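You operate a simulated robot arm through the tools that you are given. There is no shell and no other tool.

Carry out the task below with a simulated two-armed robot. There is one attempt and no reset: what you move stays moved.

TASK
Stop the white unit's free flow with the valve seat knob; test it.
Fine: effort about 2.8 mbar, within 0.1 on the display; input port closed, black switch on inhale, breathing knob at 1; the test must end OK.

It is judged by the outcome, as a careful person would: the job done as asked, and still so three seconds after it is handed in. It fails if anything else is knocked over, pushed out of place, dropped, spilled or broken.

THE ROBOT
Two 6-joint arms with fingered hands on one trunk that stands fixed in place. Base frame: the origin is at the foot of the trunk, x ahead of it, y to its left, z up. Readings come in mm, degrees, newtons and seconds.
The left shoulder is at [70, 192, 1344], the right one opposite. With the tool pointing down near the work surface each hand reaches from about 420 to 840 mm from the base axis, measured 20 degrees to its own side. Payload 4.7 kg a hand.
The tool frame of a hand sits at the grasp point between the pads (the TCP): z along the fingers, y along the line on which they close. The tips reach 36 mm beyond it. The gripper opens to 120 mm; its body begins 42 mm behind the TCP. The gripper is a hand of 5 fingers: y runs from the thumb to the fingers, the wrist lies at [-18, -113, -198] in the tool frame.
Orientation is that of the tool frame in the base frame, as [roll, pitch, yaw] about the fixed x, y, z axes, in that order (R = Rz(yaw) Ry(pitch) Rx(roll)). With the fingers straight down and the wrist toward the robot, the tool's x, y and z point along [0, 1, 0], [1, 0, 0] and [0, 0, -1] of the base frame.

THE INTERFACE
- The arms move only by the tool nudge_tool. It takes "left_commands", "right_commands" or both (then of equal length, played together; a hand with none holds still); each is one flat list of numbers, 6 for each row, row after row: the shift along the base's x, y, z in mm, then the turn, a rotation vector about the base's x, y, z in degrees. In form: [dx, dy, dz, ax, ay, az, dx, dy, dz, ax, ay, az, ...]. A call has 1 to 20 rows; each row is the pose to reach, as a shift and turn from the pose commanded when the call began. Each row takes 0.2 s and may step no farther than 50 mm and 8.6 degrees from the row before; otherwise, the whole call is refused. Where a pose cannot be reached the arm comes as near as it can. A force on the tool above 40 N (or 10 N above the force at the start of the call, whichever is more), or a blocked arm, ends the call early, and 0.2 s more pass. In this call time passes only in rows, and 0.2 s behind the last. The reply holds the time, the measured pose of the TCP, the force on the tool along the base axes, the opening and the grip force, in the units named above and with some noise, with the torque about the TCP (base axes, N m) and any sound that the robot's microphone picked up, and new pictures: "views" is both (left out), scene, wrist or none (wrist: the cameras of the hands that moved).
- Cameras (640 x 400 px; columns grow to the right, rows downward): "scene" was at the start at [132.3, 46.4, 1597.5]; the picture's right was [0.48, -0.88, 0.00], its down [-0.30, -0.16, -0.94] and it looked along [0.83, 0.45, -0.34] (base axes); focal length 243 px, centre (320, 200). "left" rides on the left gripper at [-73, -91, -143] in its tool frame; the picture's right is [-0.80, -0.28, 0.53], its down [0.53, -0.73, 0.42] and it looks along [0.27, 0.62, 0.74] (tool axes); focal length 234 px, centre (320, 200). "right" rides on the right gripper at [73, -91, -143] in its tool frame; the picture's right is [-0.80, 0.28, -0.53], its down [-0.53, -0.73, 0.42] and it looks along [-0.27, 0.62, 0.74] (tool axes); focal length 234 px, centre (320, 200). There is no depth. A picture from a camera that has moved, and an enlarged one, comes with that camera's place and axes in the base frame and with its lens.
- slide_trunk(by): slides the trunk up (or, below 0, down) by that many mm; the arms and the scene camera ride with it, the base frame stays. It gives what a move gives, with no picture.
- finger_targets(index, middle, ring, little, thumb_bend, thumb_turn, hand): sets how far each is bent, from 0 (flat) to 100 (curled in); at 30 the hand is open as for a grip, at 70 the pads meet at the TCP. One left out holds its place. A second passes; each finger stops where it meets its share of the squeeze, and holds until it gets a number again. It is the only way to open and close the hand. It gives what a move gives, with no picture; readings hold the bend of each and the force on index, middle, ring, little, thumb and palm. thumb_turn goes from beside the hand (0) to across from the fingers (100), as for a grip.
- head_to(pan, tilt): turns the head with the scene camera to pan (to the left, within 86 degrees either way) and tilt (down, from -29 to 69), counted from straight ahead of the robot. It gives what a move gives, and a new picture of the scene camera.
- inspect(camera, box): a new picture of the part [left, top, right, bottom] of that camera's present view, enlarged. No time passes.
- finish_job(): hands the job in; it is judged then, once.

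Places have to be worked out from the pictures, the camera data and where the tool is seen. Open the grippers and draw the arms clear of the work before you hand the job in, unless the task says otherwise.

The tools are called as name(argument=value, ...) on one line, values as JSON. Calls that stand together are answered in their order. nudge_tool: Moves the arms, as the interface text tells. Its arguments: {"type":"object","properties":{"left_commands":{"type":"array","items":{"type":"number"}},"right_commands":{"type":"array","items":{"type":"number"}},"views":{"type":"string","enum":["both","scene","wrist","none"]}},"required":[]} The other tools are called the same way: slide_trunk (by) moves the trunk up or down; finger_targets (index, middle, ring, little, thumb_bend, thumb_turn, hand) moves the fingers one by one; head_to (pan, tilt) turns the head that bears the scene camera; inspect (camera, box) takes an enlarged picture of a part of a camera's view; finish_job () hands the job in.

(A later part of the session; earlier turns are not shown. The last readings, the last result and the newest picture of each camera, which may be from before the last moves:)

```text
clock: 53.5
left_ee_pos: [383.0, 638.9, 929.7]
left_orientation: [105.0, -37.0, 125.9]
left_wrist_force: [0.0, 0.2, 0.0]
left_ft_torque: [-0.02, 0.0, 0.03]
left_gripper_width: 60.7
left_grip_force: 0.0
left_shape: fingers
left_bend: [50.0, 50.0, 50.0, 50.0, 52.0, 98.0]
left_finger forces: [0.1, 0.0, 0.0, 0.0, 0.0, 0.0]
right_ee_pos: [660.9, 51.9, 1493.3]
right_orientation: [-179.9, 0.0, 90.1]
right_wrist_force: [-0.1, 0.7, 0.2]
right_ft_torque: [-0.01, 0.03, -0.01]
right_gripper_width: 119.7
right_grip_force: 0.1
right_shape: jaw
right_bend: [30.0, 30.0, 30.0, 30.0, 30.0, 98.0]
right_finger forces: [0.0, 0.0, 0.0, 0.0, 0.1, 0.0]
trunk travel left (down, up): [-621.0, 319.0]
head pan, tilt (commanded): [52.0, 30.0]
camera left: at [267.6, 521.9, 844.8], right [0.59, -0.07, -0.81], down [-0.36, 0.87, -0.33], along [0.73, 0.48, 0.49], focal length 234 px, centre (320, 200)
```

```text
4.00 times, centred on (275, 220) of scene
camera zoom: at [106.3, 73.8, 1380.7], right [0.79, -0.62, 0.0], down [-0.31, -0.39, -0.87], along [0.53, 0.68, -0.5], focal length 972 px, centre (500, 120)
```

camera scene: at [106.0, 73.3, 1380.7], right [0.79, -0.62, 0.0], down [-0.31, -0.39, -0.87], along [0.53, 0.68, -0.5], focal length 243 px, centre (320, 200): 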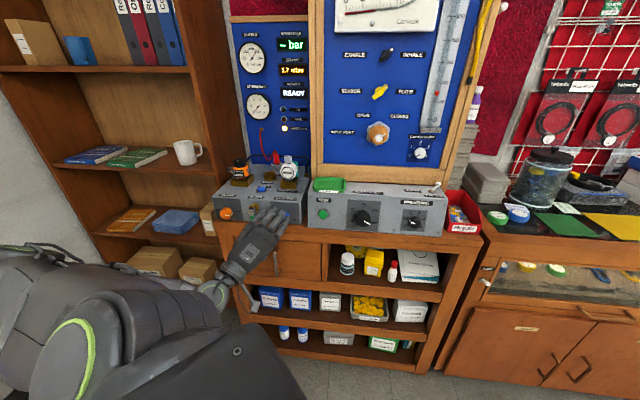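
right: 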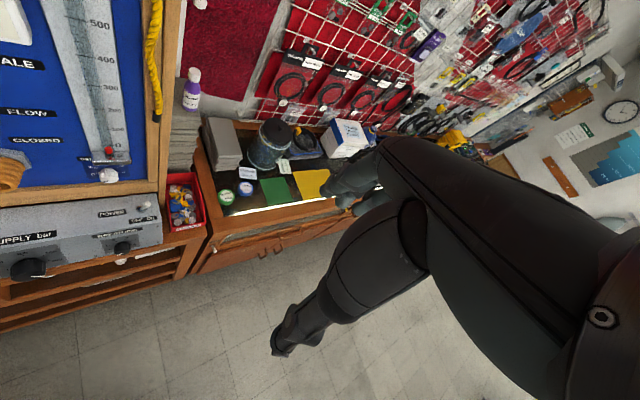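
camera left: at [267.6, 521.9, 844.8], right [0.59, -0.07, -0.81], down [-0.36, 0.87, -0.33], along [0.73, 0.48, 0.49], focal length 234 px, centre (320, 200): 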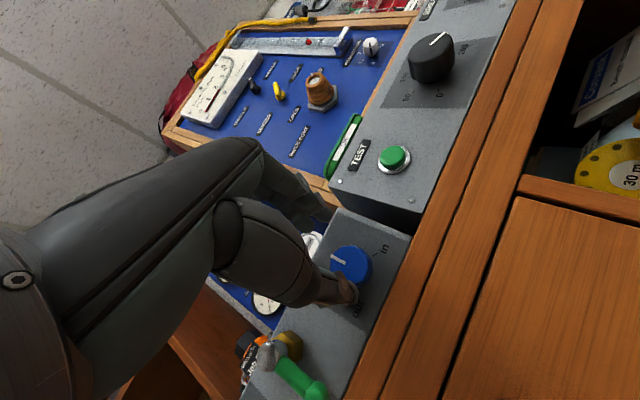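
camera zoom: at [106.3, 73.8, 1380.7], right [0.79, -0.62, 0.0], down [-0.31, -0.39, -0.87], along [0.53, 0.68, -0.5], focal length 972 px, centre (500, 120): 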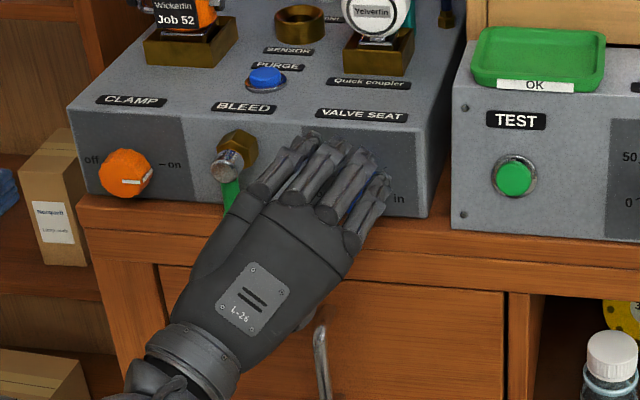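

The knob is well inside the grasp opening, about 3 mm above the TCP line. I advance the remaining ~55 mm along its axis with a small lift.

nudge_tool(left_commands=[13, 13, -1, 0, 0, 0, 26, 26, -4, 0, 0, 0, 34, 34, -7, 0, 0, 0, 39, 38.5, -8.5, 0, 0, 0], views="none")

inspect(camera="left", box=[270, 190, 430, 310])

inspect(camera="scene", box=[205, 170, 345, 270])

```text
clock: 54.5
left_ee_pos: [419.1, 671.2, 925.4]
left_orientation: [104.6, -37.2, 126.0]
left_wrist_force: [-27.1, -28.2, 5.6]
left_ft_torque: [0.97, -0.89, -0.67]
left_gripper_width: 61.8
left_grip_force: 20.0
left_shape: fingers
left_bend: [50.0, 49.0, 50.0, 50.0, 51.0, 98.0]
left_finger forces: [15.9, 22.4, 0.0, 0.0, 1.6, 0.0]
right_ee_pos: [656.6, 46.8, 1496.5]
right_orientation: [179.8, -0.1, 90.0]
right_wrist_force: [1.4, 0.6, -0.3]
right_ft_torque: [-0.02, 0.04, 0.03]
right_gripper_width: 119.9
right_grip_force: 0.2
right_shape: jaw
right_bend: [30.0, 30.0, 30.0, 30.0, 30.0, 98.0]
right_finger forces: [0.0, 0.1, 0.0, 0.0, 0.0, 0.0]
trunk travel left (down, up): [-621.0, 319.0]
head pan, tilt (commanded): [52.0, 30.0]
```

```text
3.33 times, centred on (350, 250) of left
camera zoom: at [302.7, 555.1, 840.0], right [0.59, -0.07, -0.81], down [-0.35, 0.88, -0.33], along [0.73, 0.48, 0.49], focal length 781 px, centre (220, 33)
```

zoom: 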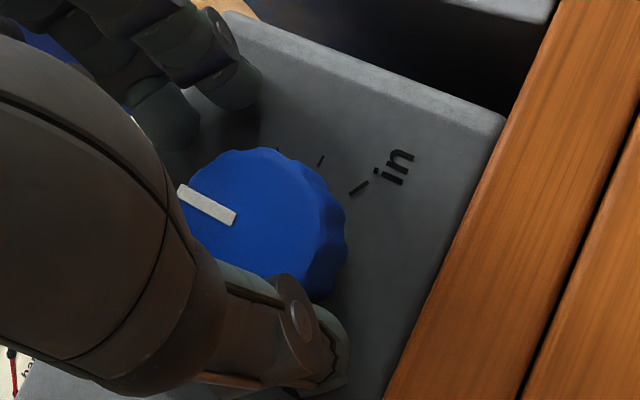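

```text
4.00 times, centred on (275, 220) of scene
camera zoom: at [101.7, 67.9, 1381.4], right [0.79, -0.61, 0.0], down [-0.31, -0.39, -0.87], along [0.53, 0.68, -0.5], focal length 972 px, centre (500, 120)
```

zoom: 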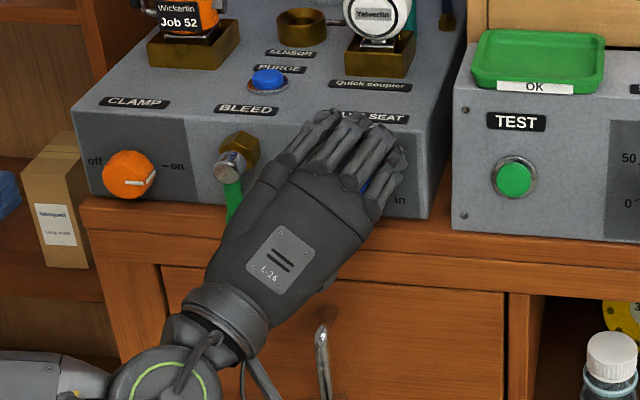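

The index and middle tips pressed against the face (~39 N), so I immediately back off 12 mm along the axis and check.

nudge_tool(left_commands=[-8.3, -8.3, 2.5, 0, 0, 0], views="none")

inspect(camera="left", box=[270, 190, 430, 310])

inspect(camera="scene", box=[205, 130, 345, 250])

```text
clock: 55.0
left_ee_pos: [414.0, 670.1, 921.9]
left_orientation: [105.1, -37.1, 125.9]
left_wrist_force: [-1.1, -0.7, -0.4]
left_ft_torque: [0.05, -0.01, -0.03]
left_gripper_width: 60.6
left_grip_force: 0.8
left_shape: fingers
left_bend: [50.0, 50.0, 50.0, 50.0, 52.0, 98.0]
left_finger forces: [0.0, 0.9, 0.0, 0.0, 0.0, 0.0]
right_ee_pos: [661.4, 52.5, 1493.6]
right_orientation: [-179.9, 0.1, 90.0]
right_wrist_force: [-0.3, 0.4, -0.3]
right_ft_torque: [0.01, 0.01, 0.0]
right_gripper_width: 119.4
right_grip_force: 0.0
right_shape: jaw
right_bend: [30.0, 30.0, 30.0, 30.0, 30.0, 98.0]
right_finger forces: [0.0, 0.0, 0.1, 0.0, 0.0, 0.0]
trunk travel left (down, up): [-621.0, 319.0]
head pan, tilt (commanded): [52.0, 30.0]
```

```text
3.33 times, centred on (350, 250) of left
camera zoom: at [298.1, 553.0, 838.0], right [0.58, -0.07, -0.81], down [-0.36, 0.87, -0.33], along [0.73, 0.49, 0.49], focal length 781 px, centre (220, 33)
```

zoom: 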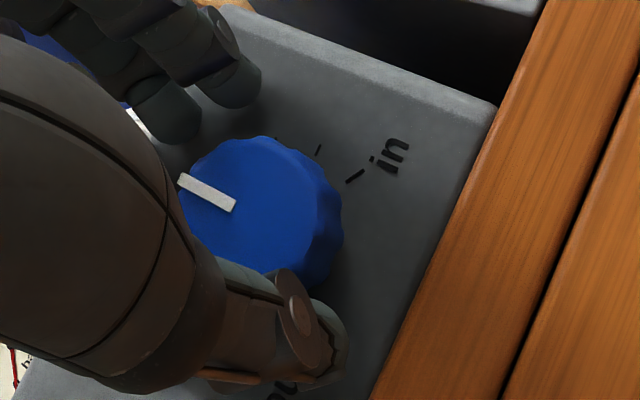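

```text
3.33 times, centred on (275, 190) of scene
camera zoom: at [107.1, 74.8, 1380.5], right [0.79, -0.62, 0.0], down [-0.31, -0.39, -0.87], along [0.53, 0.68, -0.5], focal length 810 px, centre (470, 233)
```

zoom: 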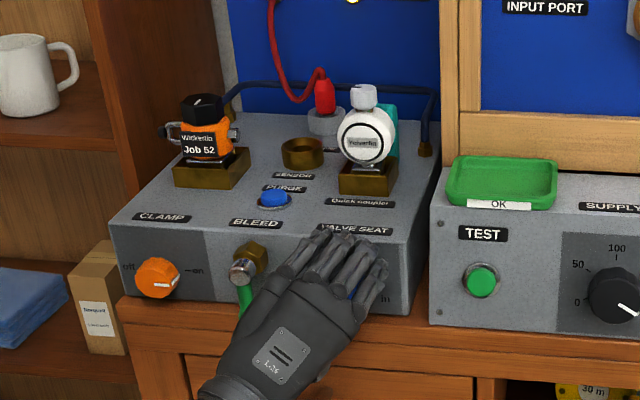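

Nearly clear of the face now (0.9 N). I back off 3 mm more and close thumb, index and middle on the blue knob.

nudge_tool(left_commands=[-2.1, -2.1, 0.6, 0, 0, 0], views="none")

finger_targets(hand="left", index=70, middle=70, ring=50, little=50, thumb_bend=70)

inspect(camera="left", box=[270, 190, 430, 310])

inspect(camera="scene", box=[225, 10, 345, 140])

```text
clock: 55.4
left_ee_pos: [409.3, 666.5, 923.3]
left_orientation: [105.1, -37.0, 125.7]
left_wrist_force: [-0.5, 0.5, 0.5]
left_ft_torque: [0.02, -0.02, -0.03]
left_gripper_width: 60.4
left_grip_force: 0.1
left_shape: fingers
left_bend: [50.0, 50.0, 50.0, 50.0, 52.0, 98.0]
left_finger forces: [0.1, 0.0, 0.0, 0.0, 0.1, 0.0]
right_ee_pos: [659.3, 51.9, 1494.2]
right_orientation: [179.9, 0.0, 90.0]
right_wrist_force: [-0.6, -0.5, 0.1]
right_ft_torque: [-0.02, 0.04, 0.0]
right_gripper_width: 119.9
right_grip_force: 0.2
right_shape: jaw
right_bend: [30.0, 30.0, 30.0, 30.0, 30.0, 98.0]
right_finger forces: [0.0, 0.1, 0.0, 0.1, 0.0, 0.0]
trunk travel left (down, up): [-621.0, 319.0]
head pan, tilt (commanded): [52.0, 30.0]
```

```text
clock: 56.4
left_ee_pos: [410.2, 665.8, 924.1]
left_orientation: [105.0, -37.0, 125.9]
left_wrist_force: [0.6, 5.2, -1.8]
left_ft_torque: [0.03, 0.02, 0.07]
left_gripper_width: 38.8
left_grip_force: 14.1
left_shape: fingers
left_bend: [61.0, 65.0, 50.0, 50.0, 58.0, 99.0]
left_finger forces: [6.4, 6.2, 0.1, 0.0, 15.6, 0.0]
right_ee_pos: [660.6, 52.4, 1494.6]
right_orientation: [-180.0, 0.1, 90.1]
right_wrist_force: [-0.7, 0.1, 0.0]
right_ft_torque: [-0.01, 0.0, -0.01]
right_gripper_width: 120.0
right_grip_force: 0.1
right_shape: jaw
right_bend: [30.0, 30.0, 30.0, 30.0, 30.0, 98.0]
right_finger forces: [0.0, 0.0, 0.0, 0.0, 0.0, 0.1]
trunk travel left (down, up): [-621.0, 319.0]
head pan, tilt (commanded): [52.0, 30.0]
```

```text
3.33 times, centred on (350, 250) of left
camera zoom: at [294.7, 549.8, 839.1], right [0.59, -0.07, -0.81], down [-0.36, 0.87, -0.33], along [0.73, 0.48, 0.49], focal length 781 px, centre (220, 33)
```

zoom: 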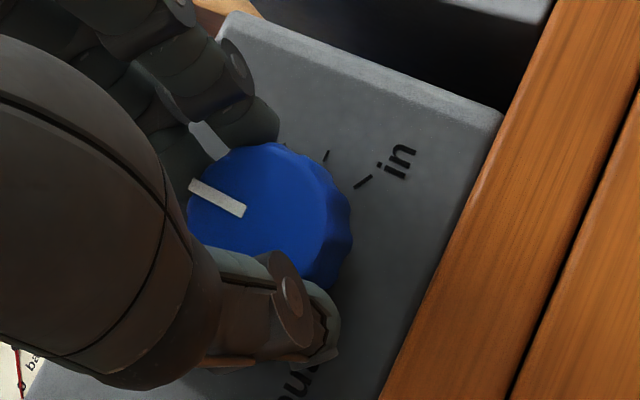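

```text
3.08 times, centred on (285, 75) of scene
camera zoom: at [106.0, 74.2, 1380.7], right [0.79, -0.62, 0.0], down [-0.31, -0.39, -0.87], along [0.53, 0.68, -0.5], focal length 747 px, centre (428, 585)
```

zoom: 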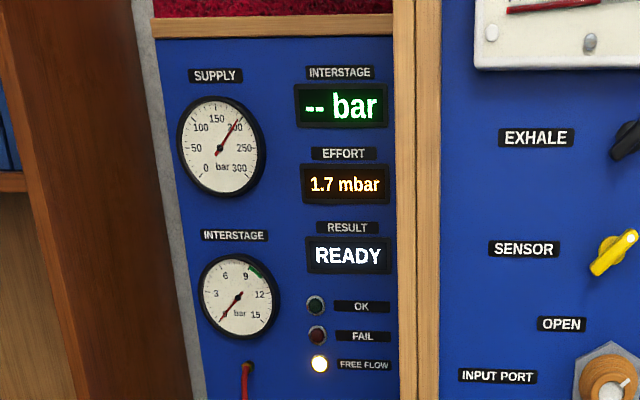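

The knob is gripped (6, 6, 16 N); effort is 1.7 mbar with free flow lit. I turn it clockwise ("in") 16° in two steps and read the display.

nudge_tool(left_commands=[0, 0, 0, 5.53, 5.53, -1.66, 0, 0, 0, 11.07, 11.07, -3.33], views="none")

inspect(camera="scene", box=[225, 10, 345, 140])

inspect(camera="left", box=[270, 190, 430, 310])

```text
clock: 57.0
left_ee_pos: [411.0, 665.2, 923.2]
left_orientation: [109.7, -52.4, 119.2]
left_wrist_force: [0.1, 1.5, -2.1]
left_ft_torque: [-0.08, 0.05, 0.13]
left_gripper_width: 38.6
left_grip_force: 13.8
left_shape: fingers
left_bend: [61.0, 65.0, 50.0, 50.0, 59.0, 98.0]
left_finger forces: [6.8, 5.5, 0.0, 0.1, 14.0, 0.0]
right_ee_pos: [660.9, 52.3, 1494.1]
right_orientation: [-179.9, 0.0, 90.0]
right_wrist_force: [-1.0, -1.3, -0.5]
right_ft_torque: [-0.02, -0.03, 0.0]
right_gripper_width: 119.9
right_grip_force: 0.2
right_shape: jaw
right_bend: [30.0, 30.0, 30.0, 30.0, 30.0, 98.0]
right_finger forces: [0.0, 0.0, 0.0, 0.0, 0.1, 0.0]
trunk travel left (down, up): [-621.0, 319.0]
head pan, tilt (commanded): [52.0, 30.0]
```

```text
3.08 times, centred on (285, 75) of scene
camera zoom: at [106.4, 73.4, 1380.6], right [0.79, -0.62, 0.0], down [-0.31, -0.39, -0.87], along [0.53, 0.68, -0.5], focal length 747 px, centre (428, 585)
```

zoom: 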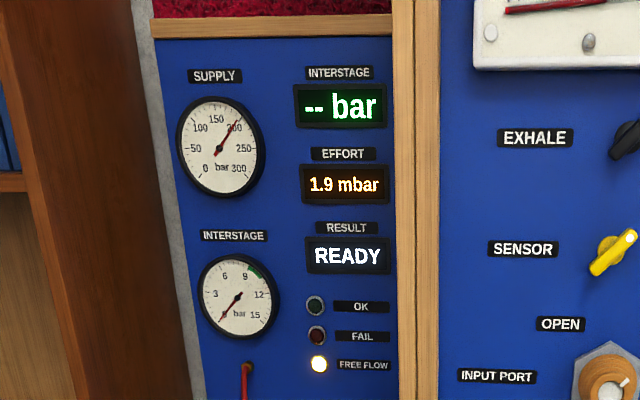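

```text
3.33 times, centred on (350, 250) of left
camera zoom: at [272.8, 572.8, 843.3], right [0.42, 0.07, -0.91], down [-0.35, 0.93, -0.09], along [0.84, 0.35, 0.41], focal length 781 px, centre (220, 33)
```

zoom: 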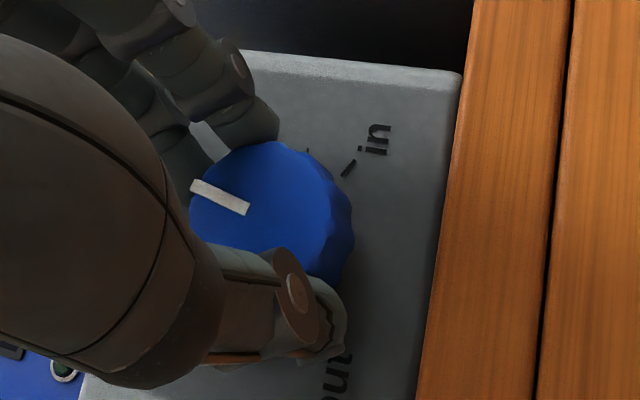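

The knob follows and effort rose to 1.9 mbar for 16°. I keep turning 40° more and read again.

nudge_tool(left_commands=[0, 0, 0, 5.53, 5.53, -1.66, 0, 0, 0, 11.07, 11.07, -3.33, 0, 0, 0, 16.6, 16.6, -5.0, 0, 0, 0, 22.1, 22.1, -6.66, 0, 0, 0, 27.7, 27.7, -8.3], views="none")

inspect(camera="scene", box=[225, 10, 345, 140])

inspect(camera="left", box=[270, 190, 430, 310])

inspect(camera="scene", box=[205, 150, 345, 260])

```text
clock: 58.1
left_ee_pos: [446.0, 598.3, 930.3]
left_orientation: [-161.5, -77.3, 25.8]
left_wrist_force: [0.0, -0.7, 0.8]
left_ft_torque: [0.03, -0.02, 0.02]
left_gripper_width: 4.2
left_grip_force: 0.0
left_shape: fingers
left_bend: [70.0, 70.0, 50.0, 50.0, 70.0, 100.0]
left_finger forces: [0.0, 0.0, 0.1, 0.0, 0.1, 0.0]
left hand out of reach, approached as far as the arm can: row 4, 5
right_ee_pos: [664.6, 43.2, 1492.1]
right_orientation: [-179.8, -0.2, 89.8]
right_wrist_force: [0.7, -1.8, -0.2]
right_ft_torque: [0.11, 0.07, 0.0]
right_gripper_width: 119.7
right_grip_force: 0.0
right_shape: jaw
right_bend: [30.0, 30.0, 30.0, 30.0, 30.0, 98.0]
right_finger forces: [0.0, 0.1, 0.1, 0.1, 0.0, 0.0]
trunk travel left (down, up): [-621.0, 319.0]
head pan, tilt (commanded): [52.0, 30.0]
```

```text
3.08 times, centred on (285, 75) of scene
camera zoom: at [108.2, 69.4, 1380.8], right [0.79, -0.62, 0.0], down [-0.31, -0.39, -0.87], along [0.53, 0.68, -0.5], focal length 747 px, centre (428, 585)
```

zoom: 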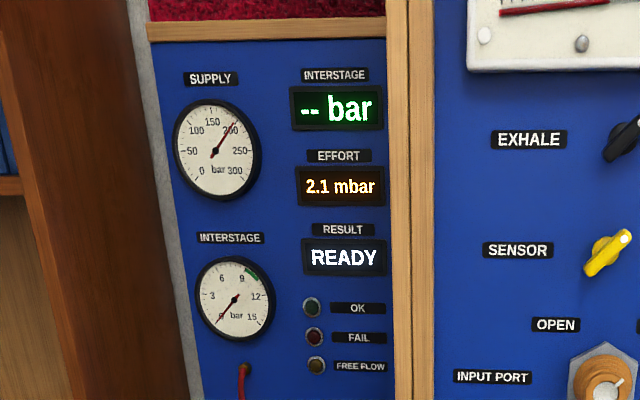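

```text
3.33 times, centred on (350, 250) of left
camera zoom: at [268.0, 559.2, 896.2], right [0.02, 0.49, -0.87], down [-0.11, 0.87, 0.48], along [0.99, 0.09, 0.06], focal length 781 px, centre (220, 33)
```

zoom: 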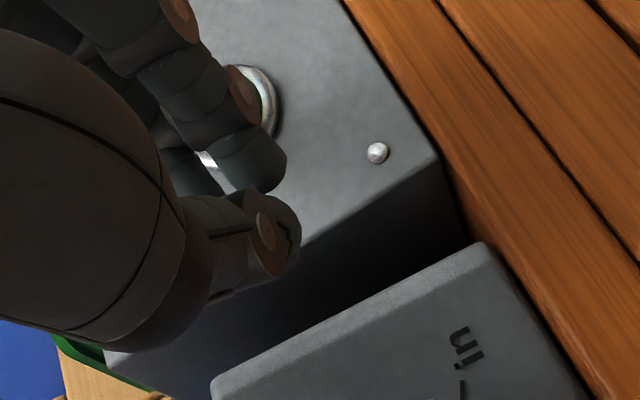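

```text
3.64 times, centred on (275, 205) of scene
camera zoom: at [108.2, 69.4, 1380.8], right [0.79, -0.62, 0.0], down [-0.31, -0.39, -0.87], along [0.53, 0.68, -0.5], focal length 883 px, centre (484, 182)
```

zoom: 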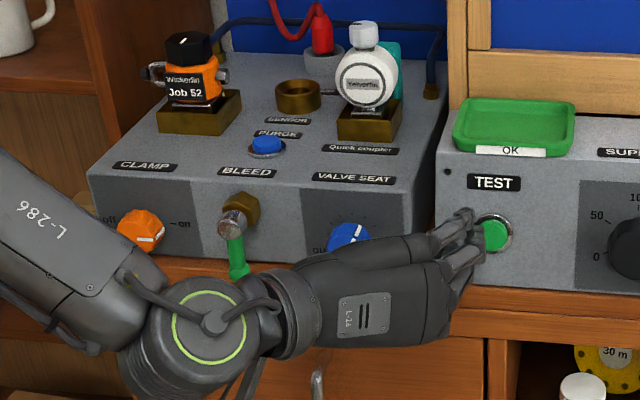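

At that roll the arm ran out of reach, slid off the knob to the right and lost the grip; luckily nothing was pressed (still READY) and the free-flow lamp is off with 2.1 mbar. I back straight away from the bench first.

nudge_tool(left_commands=[-10, -10, 1, 0, 0, 0, -25, -25, 3, 0, 0, 0, -45, -45, 5, 0, 0, 0, -65, -65, 8, 0, 0, 0], views="both")

inspect(camera="scene", box=[205, 130, 365, 260])

inspect(camera="scene", box=[225, 10, 345, 140])

```text
clock: 59.1
left_ee_pos: [389.1, 552.5, 935.0]
left_orientation: [-161.4, -77.2, 26.0]
left_wrist_force: [1.1, -0.8, 0.0]
left_ft_torque: [0.04, -0.01, 0.04]
left_gripper_width: 3.9
left_grip_force: 0.1
left_shape: fingers
left_bend: [70.0, 70.0, 50.0, 50.0, 70.0, 100.0]
left_finger forces: [0.0, 0.1, 0.0, 0.0, 0.0, 0.0]
left hand out of reach, approached as far as the arm can: row 4
right_ee_pos: [665.3, 48.9, 1491.5]
right_orientation: [-179.7, -0.1, 90.0]
right_wrist_force: [1.4, -0.7, -0.2]
right_ft_torque: [0.07, 0.09, 0.02]
right_gripper_width: 119.4
right_grip_force: 0.1
right_shape: jaw
right_bend: [30.0, 30.0, 30.0, 30.0, 30.0, 98.0]
right_finger forces: [0.1, 0.1, 0.0, 0.0, 0.0, 0.1]
trunk travel left (down, up): [-621.0, 319.0]
head pan, tilt (commanded): [52.0, 30.0]
camera scene: at [109.4, 71.7, 1380.4], right [0.79, -0.62, 0.0], down [-0.31, -0.39, -0.87], along [0.53, 0.68, -0.5], focal length 243 px, centre (320, 200)
camera left: at [211.5, 513.3, 900.2], right [0.01, 0.49, -0.87], down [-0.11, 0.87, 0.48], along [0.99, 0.09, 0.06], focal length 234 px, centre (320, 200)
```

scene: 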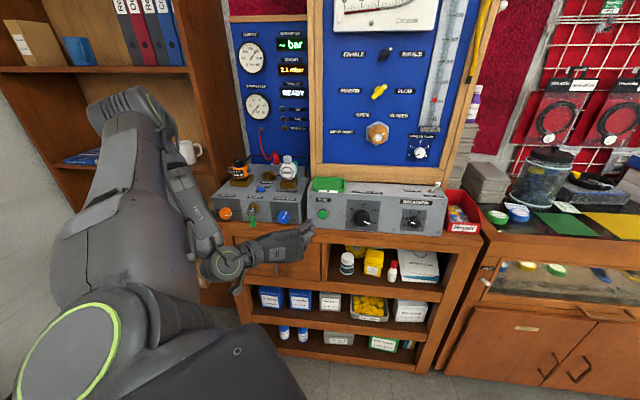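
left: 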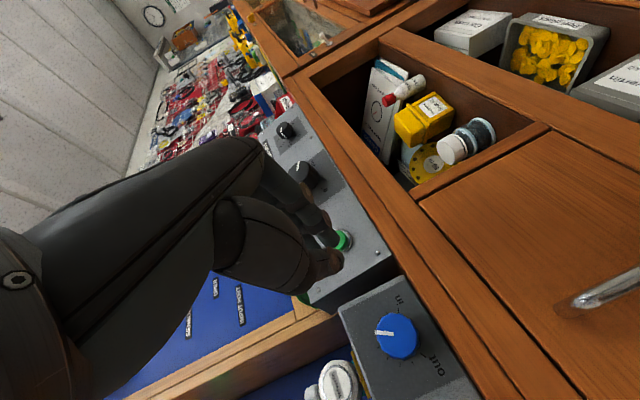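

```text
3.08 times, centred on (285, 195) of scene
camera zoom: at [109.4, 71.7, 1380.4], right [0.79, -0.62, 0.0], down [-0.31, -0.39, -0.87], along [0.53, 0.68, -0.5], focal length 747 px, centre (428, 215)
```

zoom: 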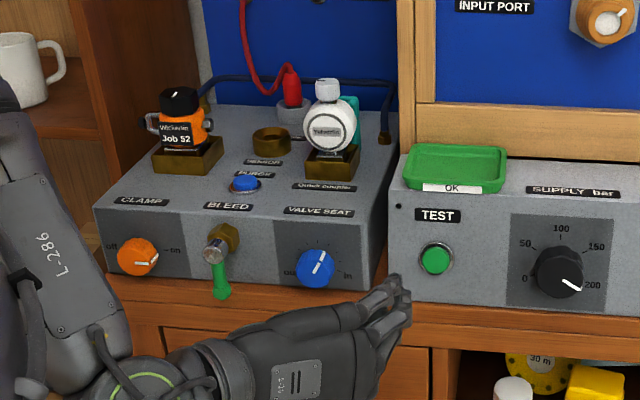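

```text
3.08 times, centred on (285, 75) of scene
camera zoom: at [109.4, 71.7, 1380.4], right [0.79, -0.62, 0.0], down [-0.31, -0.39, -0.87], along [0.53, 0.68, -0.5], focal length 747 px, centre (428, 585)
```

zoom: 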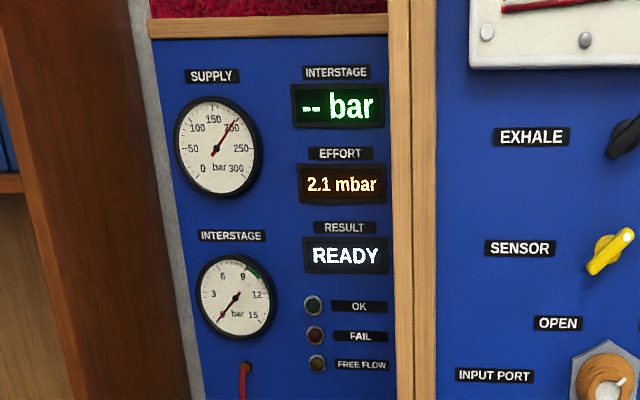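

The mark has turned about 25–30° and effort is 2.1 mbar. The elbow is in an extreme pose, so I roll the hand back 60° away from the bench to restore a comfortable arm configuration.

nudge_tool(left_commands=[0, 0, 2, -5, -5, 1.5, 0, 0, 4, -10, -10, 3, 0, 0, 6, -15, -15, 4.5, 0, 0, 8, -20, -20, 6, 0, 0, 10, -25, -25, 7.5, 0, 0, 10, -30, -30, 9, 0, 0, 10, -35, -35, 10.5, 0, 0, 10, -40, -40, 12, 0, 0, 10, -45, -45, 13.5], views="scene")

```text
clock: 61.1
left_ee_pos: [386.6, 553.1, 944.5]
left_orientation: [103.6, -28.2, 128.5]
left_wrist_force: [0.7, -0.6, 0.3]
left_ft_torque: [-0.02, -0.02, 0.02]
left_gripper_width: 3.9
left_grip_force: 0.1
left_shape: fingers
left_bend: [70.0, 70.0, 50.0, 50.0, 70.0, 100.0]
left_finger forces: [0.0, 0.0, 0.0, 0.0, 0.0, 0.0]
left hand out of reach, approached as far as the arm can: row 1
right_ee_pos: [660.5, 51.9, 1495.9]
right_orientation: [-180.0, 0.0, 90.0]
right_wrist_force: [0.5, 0.3, -0.5]
right_ft_torque: [0.03, 0.01, 0.02]
right_gripper_width: 119.6
right_grip_force: 0.0
right_shape: jaw
right_bend: [30.0, 30.0, 30.0, 30.0, 30.0, 98.0]
right_finger forces: [0.1, 0.0, 0.0, 0.0, 0.1, 0.0]
trunk travel left (down, up): [-621.0, 319.0]
head pan, tilt (commanded): [52.0, 30.0]
camera scene: at [105.8, 73.2, 1380.8], right [0.79, -0.62, 0.0], down [-0.31, -0.39, -0.87], along [0.53, 0.68, -0.5], focal length 243 px, centre (320, 200)
```

scene: 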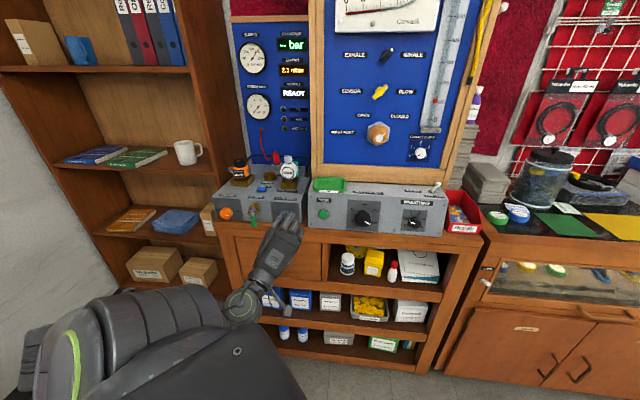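

The arm is back in a comfortable elbow-down pose and nothing on the shelves moved. I open the fingers and go to a stand-off on the knob axis at a smaller roll (~23°), leaving ~50° of reachable turn.

finger_targets(hand="left", index=50, middle=50, ring=50, little=50, thumb_bend=52)

nudge_tool(left_commands=[-6, 24, -3, -1.4, -1.4, 0.4, -12, 48, -6, -2.8, -2.8, 0.8, -18, 71.4, -8.5, -4.1, -4.1, 1.2], views="none")

inspect(camera="left", box=[240, 170, 440, 330])

inspect(camera="scene", box=[205, 150, 345, 260])

```text
clock: 62.1
left_ee_pos: [387.7, 554.0, 944.6]
left_orientation: [103.5, -28.2, 128.4]
left_wrist_force: [0.0, 0.1, -0.4]
left_ft_torque: [-0.01, 0.03, -0.01]
left_gripper_width: 59.2
left_grip_force: 0.0
left_shape: fingers
left_bend: [50.0, 50.0, 50.0, 50.0, 52.0, 98.0]
left_finger forces: [0.0, 0.1, 0.1, 0.0, 0.0, 0.1]
right_ee_pos: [661.3, 51.7, 1495.5]
right_orientation: [180.0, 0.0, 90.1]
right_wrist_force: [0.1, 0.4, 0.4]
right_ft_torque: [-0.01, -0.01, -0.01]
right_gripper_width: 119.8
right_grip_force: 0.1
right_shape: jaw
right_bend: [30.0, 30.0, 30.0, 30.0, 30.0, 98.0]
right_finger forces: [0.0, 0.0, 0.0, 0.0, 0.0, 0.0]
trunk travel left (down, up): [-621.0, 319.0]
head pan, tilt (commanded): [52.0, 30.0]
```

```text
clock: 63.0
left_ee_pos: [368.1, 626.1, 934.9]
left_orientation: [102.9, -22.6, 130.1]
left_wrist_force: [0.7, -0.1, 0.1]
left_ft_torque: [0.03, -0.02, -0.01]
left_gripper_width: 59.8
left_grip_force: 0.0
left_shape: fingers
left_bend: [50.0, 50.0, 50.0, 50.0, 52.0, 98.0]
left_finger forces: [0.1, 0.0, 0.0, 0.0, 0.0, 0.0]
right_ee_pos: [661.4, 52.4, 1494.8]
right_orientation: [-180.0, 0.0, 89.9]
right_wrist_force: [0.2, 0.9, -0.3]
right_ft_torque: [-0.05, 0.04, -0.03]
right_gripper_width: 119.9
right_grip_force: 0.0
right_shape: jaw
right_bend: [30.0, 30.0, 30.0, 30.0, 30.0, 98.0]
right_finger forces: [0.0, 0.1, 0.0, 0.0, 0.0, 0.0]
trunk travel left (down, up): [-621.0, 319.0]
head pan, tilt (commanded): [52.0, 30.0]
```

```text
2.50 times, centred on (340, 250) of left
camera zoom: at [274.8, 489.4, 854.6], right [0.73, -0.17, -0.67], down [-0.32, 0.77, -0.54], along [0.61, 0.61, 0.51], focal length 585 px, centre (270, 75)
```

zoom: 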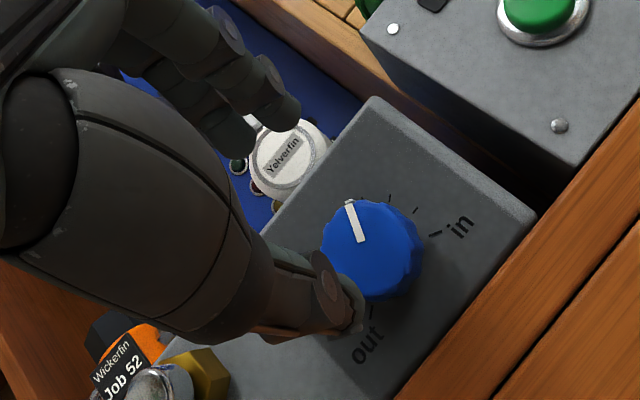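

```text
3.64 times, centred on (275, 205) of scene
camera zoom: at [105.9, 73.7, 1380.7], right [0.79, -0.62, 0.0], down [-0.31, -0.39, -0.87], along [0.53, 0.68, -0.5], focal length 883 px, centre (484, 182)
```

zoom: 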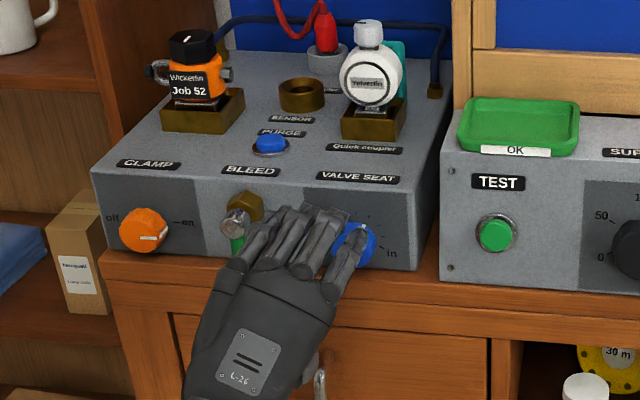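

The knob (pointer now ~+30°) is centred within a few mm of the grasp. I advance 60 mm along its axis with a small sideways correction.

nudge_tool(left_commands=[14, 12.5, -5, 0, 0, 0, 28, 25, -10, 0, 0, 0, 36, 32, -13, 0, 0, 0, 42, 37.8, -15.1, 0, 0, 0], views="none")

inspect(camera="left", box=[240, 170, 440, 330])

inspect(camera="scene", box=[205, 150, 345, 260])

```text
clock: 64.0
left_ee_pos: [411.9, 663.1, 919.7]
left_orientation: [102.9, -22.5, 129.8]
left_wrist_force: [-0.2, -0.9, -0.7]
left_ft_torque: [0.0, 0.0, -0.02]
left_gripper_width: 59.8
left_grip_force: 0.0
left_shape: fingers
left_bend: [50.0, 50.0, 50.0, 50.0, 52.0, 98.0]
left_finger forces: [0.1, 0.0, 0.0, 0.1, 0.0, 0.1]
right_ee_pos: [660.7, 52.1, 1493.7]
right_orientation: [-180.0, 0.0, 90.1]
right_wrist_force: [0.1, 0.0, 0.2]
right_ft_torque: [-0.02, 0.02, 0.0]
right_gripper_width: 119.6
right_grip_force: 0.0
right_shape: jaw
right_bend: [30.0, 30.0, 30.0, 30.0, 30.0, 98.0]
right_finger forces: [0.1, 0.0, 0.0, 0.0, 0.0, 0.0]
trunk travel left (down, up): [-621.0, 319.0]
head pan, tilt (commanded): [52.0, 30.0]
```

```text
2.50 times, centred on (340, 250) of left
camera zoom: at [317.3, 526.9, 839.9], right [0.73, -0.17, -0.67], down [-0.32, 0.77, -0.54], along [0.61, 0.61, 0.51], focal length 585 px, centre (270, 75)
```

zoom: 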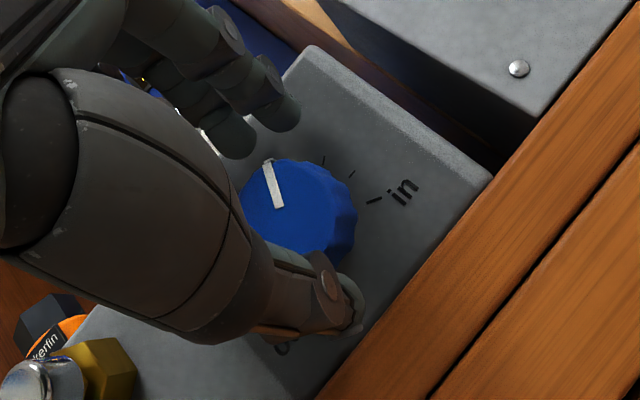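

```text
3.64 times, centred on (275, 205) of scene
camera zoom: at [106.2, 73.7, 1380.7], right [0.79, -0.62, 0.0], down [-0.31, -0.39, -0.87], along [0.53, 0.68, -0.5], focal length 883 px, centre (484, 182)
```

zoom: 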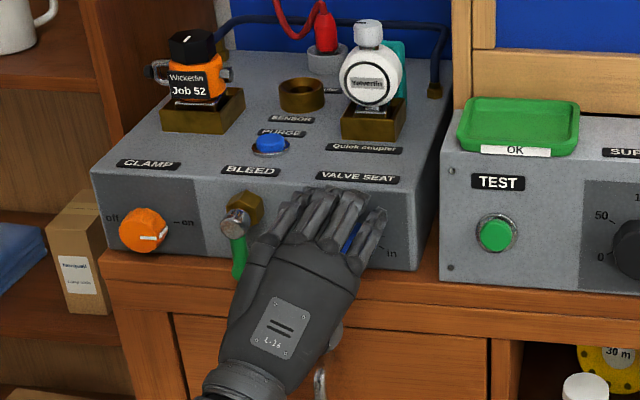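

No contact forces; the knob sits between thumb and fingers. I close the grip.

finger_targets(hand="left", index=70, middle=70, ring=50, little=50, thumb_bend=70)

inspect(camera="left", box=[240, 170, 440, 330])

inspect(camera="scene", box=[225, 10, 345, 140])

```text
clock: 65.0
left_ee_pos: [410.4, 664.2, 920.7]
left_orientation: [102.9, -22.5, 130.0]
left_wrist_force: [1.0, 3.2, 3.3]
left_ft_torque: [0.14, -0.11, 0.05]
left_gripper_width: 37.4
left_grip_force: 14.4
left_shape: fingers
left_bend: [61.0, 63.0, 50.0, 50.0, 59.0, 99.0]
left_finger forces: [6.4, 8.9, 0.1, 0.1, 13.1, 0.0]
right_ee_pos: [661.4, 51.1, 1495.4]
right_orientation: [180.0, 0.0, 89.9]
right_wrist_force: [0.4, 1.0, 0.9]
right_ft_torque: [0.0, -0.01, -0.01]
right_gripper_width: 119.8
right_grip_force: 0.1
right_shape: jaw
right_bend: [30.0, 30.0, 30.0, 30.0, 30.0, 98.0]
right_finger forces: [0.1, 0.0, 0.0, 0.0, 0.0, 0.1]
trunk travel left (down, up): [-621.0, 319.0]
head pan, tilt (commanded): [52.0, 30.0]
```

```text
2.50 times, centred on (340, 250) of left
camera zoom: at [317.1, 526.6, 840.3], right [0.73, -0.17, -0.67], down [-0.32, 0.77, -0.54], along [0.61, 0.61, 0.51], focal length 585 px, centre (270, 75)
```

zoom: 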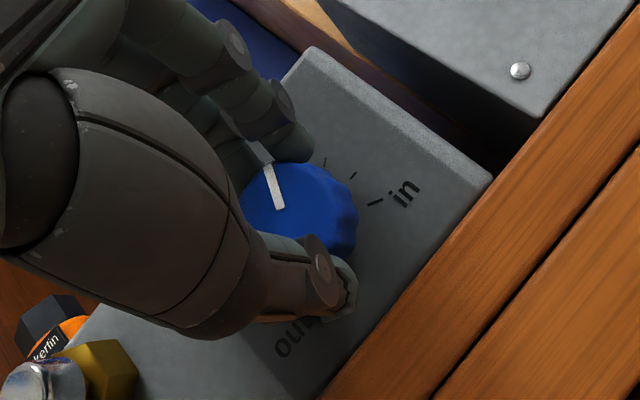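

```text
3.08 times, centred on (285, 75) of scene
camera zoom: at [105.8, 73.4, 1380.8], right [0.79, -0.62, 0.0], down [-0.31, -0.39, -0.87], along [0.53, 0.68, -0.5], focal length 747 px, centre (428, 585)
```

zoom: 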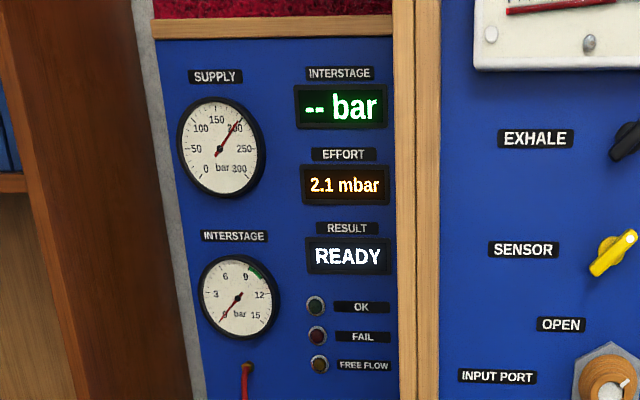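

The grip is good and effort still reads 2.1. I turn clockwise 32° (well within reach) and read again.

nudge_tool(left_commands=[0, 0, 0, 5.53, 5.53, -1.66, 0, 0, 0, 11.07, 11.07, -3.33, 0, 0, 0, 16.6, 16.6, -5.0, 0, 0, 0, 22.1, 22.1, -6.66], views="none")

inspect(camera="scene", box=[225, 10, 345, 140])

inspect(camera="left", box=[240, 170, 440, 330])

```text
clock: 66.0
left_ee_pos: [411.1, 662.9, 920.0]
left_orientation: [110.4, -53.3, 118.3]
left_wrist_force: [0.3, -0.4, -1.0]
left_ft_torque: [-0.09, 0.06, 0.14]
left_gripper_width: 37.0
left_grip_force: 14.5
left_shape: fingers
left_bend: [61.0, 64.0, 50.0, 50.0, 59.0, 98.0]
left_finger forces: [6.5, 7.3, 0.0, 0.0, 14.6, 0.0]
right_ee_pos: [660.4, 50.4, 1493.8]
right_orientation: [-180.0, 0.0, 90.0]
right_wrist_force: [-0.5, -0.6, 0.4]
right_ft_torque: [-0.02, 0.01, -0.01]
right_gripper_width: 120.0
right_grip_force: 0.0
right_shape: jaw
right_bend: [30.0, 30.0, 30.0, 30.0, 30.0, 98.0]
right_finger forces: [0.1, 0.0, 0.1, 0.0, 0.0, 0.1]
trunk travel left (down, up): [-621.0, 319.0]
head pan, tilt (commanded): [52.0, 30.0]
```

```text
3.08 times, centred on (285, 75) of scene
camera zoom: at [106.3, 73.0, 1380.6], right [0.79, -0.62, 0.0], down [-0.31, -0.39, -0.87], along [0.53, 0.68, -0.5], focal length 747 px, centre (428, 585)
```

zoom: 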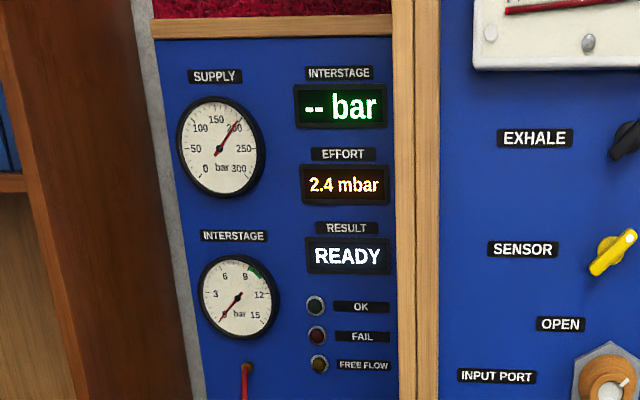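

```text
2.50 times, centred on (340, 250) of left
camera zoom: at [271.6, 572.2, 840.6], right [0.41, 0.08, -0.91], down [-0.34, 0.94, -0.07], along [0.85, 0.34, 0.41], focal length 585 px, centre (270, 75)
```

zoom: 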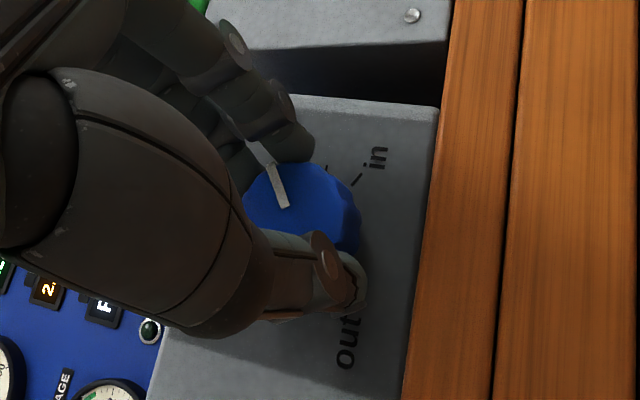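

Effort is 2.4 mbar for 32°. Roughly 37° remain; I turn 20° more (previously reachable) and then re-grip for the rest.

nudge_tool(left_commands=[0, 0, 0, 4.84, 4.84, -1.45, 0, 0, 0, 9.7, 9.7, -2.9, 0, 0, 0, 13.8, 13.8, -4.2], views="none")

inspect(camera="scene", box=[225, 10, 345, 140])

inspect(camera="left", box=[240, 170, 440, 330])

```text
clock: 66.8
left_ee_pos: [411.6, 663.4, 920.2]
left_orientation: [129.5, -70.9, 97.0]
left_wrist_force: [-0.8, -1.1, -4.0]
left_ft_torque: [-0.15, 0.1, 0.27]
left_gripper_width: 36.6
left_grip_force: 14.3
left_shape: fingers
left_bend: [61.0, 65.0, 50.0, 50.0, 60.0, 97.0]
left_finger forces: [7.2, 6.3, 0.0, 0.0, 15.0, 0.1]
right_ee_pos: [661.1, 52.2, 1494.3]
right_orientation: [180.0, 0.0, 90.1]
right_wrist_force: [0.4, 0.7, 0.4]
right_ft_torque: [0.02, 0.02, -0.03]
right_gripper_width: 119.7
right_grip_force: 0.0
right_shape: jaw
right_bend: [30.0, 30.0, 30.0, 30.0, 30.0, 98.0]
right_finger forces: [0.2, 0.1, 0.0, 0.0, 0.0, 0.0]
trunk travel left (down, up): [-621.0, 319.0]
head pan, tilt (commanded): [52.0, 30.0]
```

```text
3.08 times, centred on (285, 75) of scene
camera zoom: at [106.9, 73.3, 1380.6], right [0.79, -0.62, 0.0], down [-0.31, -0.39, -0.87], along [0.53, 0.68, -0.5], focal length 747 px, centre (428, 585)
```

zoom: 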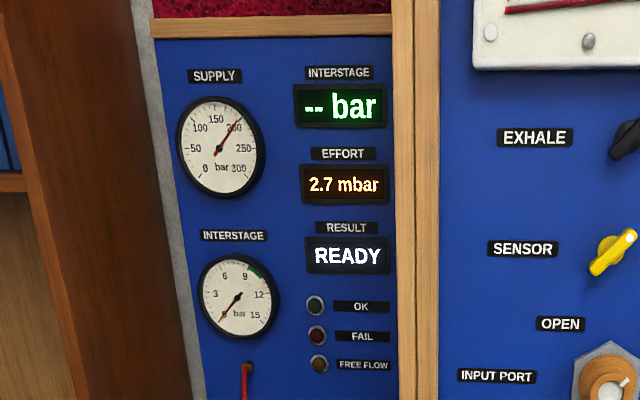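

```text
2.50 times, centred on (340, 250) of left
camera zoom: at [248.9, 600.5, 858.4], right [0.19, 0.28, -0.94], down [-0.25, 0.94, 0.23], along [0.95, 0.2, 0.25], focal length 585 px, centre (270, 75)
```

zoom: 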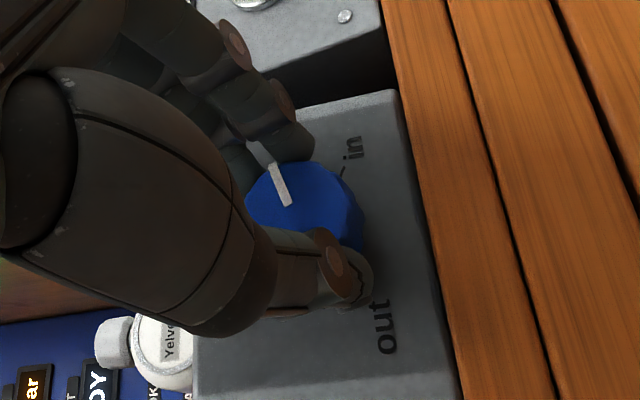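

Effort reads 2.7 mbar. A few more degrees should give 2.8; I turn just 3° more, still inside the range that worked before.

nudge_tool(left_commands=[0, 0, 0, 2.07, 2.07, -0.62], views="none")

inspect(camera="scene", box=[260, 20, 320, 110])

```text
clock: 67.2
left_ee_pos: [411.3, 663.7, 918.8]
left_orientation: [135.8, -73.1, 90.5]
left_wrist_force: [-1.3, -0.6, -5.0]
left_ft_torque: [-0.16, 0.18, 0.29]
left_gripper_width: 36.7
left_grip_force: 14.6
left_shape: fingers
left_bend: [61.0, 65.0, 50.0, 50.0, 60.0, 97.0]
left_finger forces: [6.9, 5.8, 0.0, 0.0, 16.0, 0.0]
right_ee_pos: [662.6, 52.4, 1494.4]
right_orientation: [-179.9, 0.0, 90.1]
right_wrist_force: [-0.6, -0.8, -0.4]
right_ft_torque: [0.04, 0.02, -0.03]
right_gripper_width: 119.7
right_grip_force: 0.0
right_shape: jaw
right_bend: [30.0, 30.0, 30.0, 30.0, 30.0, 98.0]
right_finger forces: [0.1, 0.0, 0.0, 0.0, 0.0, 0.0]
trunk travel left (down, up): [-621.0, 319.0]
head pan, tilt (commanded): [52.0, 30.0]
```

```text
4.44 times, centred on (290, 65) of scene
camera zoom: at [106.8, 73.2, 1380.6], right [0.79, -0.62, 0.0], down [-0.31, -0.39, -0.87], along [0.53, 0.68, -0.5], focal length 1080 px, centre (453, 800)
```

zoom: 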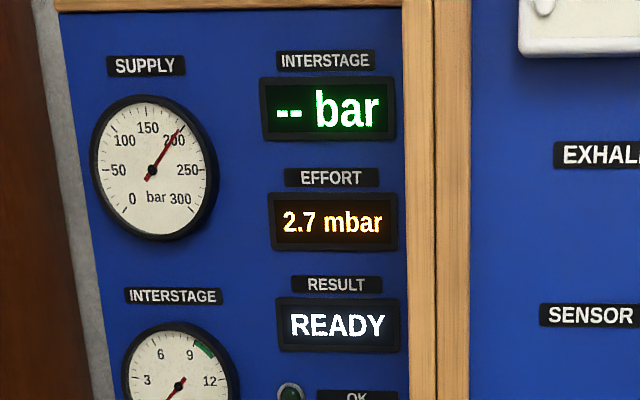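

Still 2.7. I open the fingers, roll back 38° in place around the knob, and re-grip for the final fine turn.

finger_targets(hand="left", index=50, middle=50, ring=50, little=50, thumb_bend=51)

nudge_tool(left_commands=[0, 0, 0, -5.3, -5.3, 1.6, 0, 0, 0, -10.6, -10.6, 3.2, 0, 0, 0, -15.9, -15.9, 4.8, 0, 0, 0, -21.2, -21.2, 6.4, 0, 0, 0, -26.3, -26.3, 7.9], views="none")

inspect(camera="left", box=[240, 170, 440, 330])

inspect(camera="scene", box=[260, 20, 320, 140])

```text
clock: 68.2
left_ee_pos: [411.9, 663.0, 919.1]
left_orientation: [135.8, -73.1, 90.3]
left_wrist_force: [-0.2, 0.1, -0.3]
left_ft_torque: [-0.01, -0.02, 0.01]
left_gripper_width: 61.1
left_grip_force: 0.1
left_shape: fingers
left_bend: [50.0, 50.0, 50.0, 50.0, 51.0, 98.0]
left_finger forces: [0.0, 0.0, 0.1, 0.0, 0.0, 0.0]
right_ee_pos: [661.2, 51.0, 1494.6]
right_orientation: [-180.0, 0.0, 90.1]
right_wrist_force: [0.2, -0.2, -0.6]
right_ft_torque: [0.02, 0.0, 0.01]
right_gripper_width: 120.0
right_grip_force: 0.2
right_shape: jaw
right_bend: [30.0, 30.0, 30.0, 30.0, 30.0, 98.0]
right_finger forces: [0.0, 0.0, 0.0, 0.0, 0.0, 0.0]
trunk travel left (down, up): [-621.0, 319.0]
head pan, tilt (commanded): [52.0, 30.0]
```

```text
clock: 69.3
left_ee_pos: [410.7, 663.0, 921.5]
left_orientation: [105.5, -38.8, 125.0]
left_wrist_force: [-0.8, 0.2, -0.4]
left_ft_torque: [0.02, 0.0, 0.01]
left_gripper_width: 61.2
left_grip_force: 0.1
left_shape: fingers
left_bend: [50.0, 50.0, 50.0, 50.0, 51.0, 98.0]
left_finger forces: [0.1, 0.0, 0.0, 0.0, 0.1, 0.0]
right_ee_pos: [660.8, 50.6, 1495.0]
right_orientation: [180.0, 0.0, 90.0]
right_wrist_force: [0.6, 0.8, -1.0]
right_ft_torque: [0.0, 0.01, -0.03]
right_gripper_width: 119.7
right_grip_force: 0.1
right_shape: jaw
right_bend: [30.0, 30.0, 30.0, 30.0, 30.0, 98.0]
right_finger forces: [0.0, 0.0, 0.0, 0.0, 0.0, 0.0]
trunk travel left (down, up): [-621.0, 319.0]
head pan, tilt (commanded): [52.0, 30.0]
```

```text
2.50 times, centred on (340, 250) of left
camera zoom: at [292.5, 550.1, 836.4], right [0.57, -0.05, -0.82], down [-0.36, 0.88, -0.3], along [0.74, 0.47, 0.48], focal length 585 px, centre (270, 75)
```

zoom: 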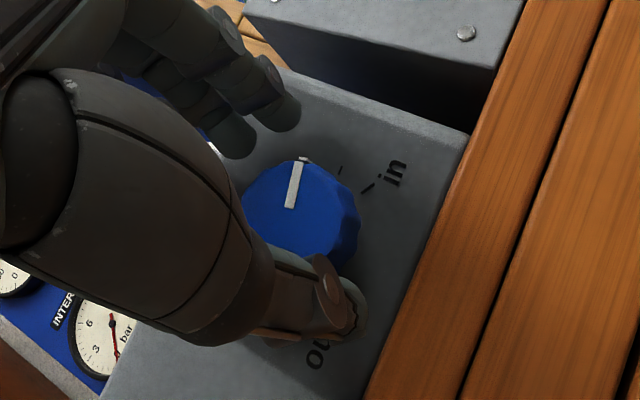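

```text
3.33 times, centred on (290, 80) of scene
camera zoom: at [106.1, 73.5, 1380.8], right [0.79, -0.62, 0.0], down [-0.31, -0.39, -0.87], along [0.53, 0.68, -0.5], focal length 810 px, centre (420, 600)
```

zoom: 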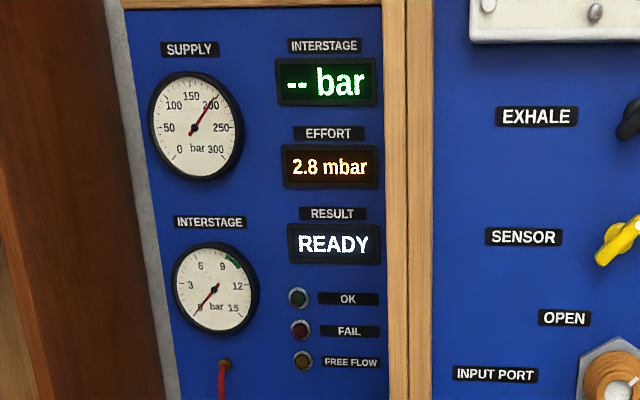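

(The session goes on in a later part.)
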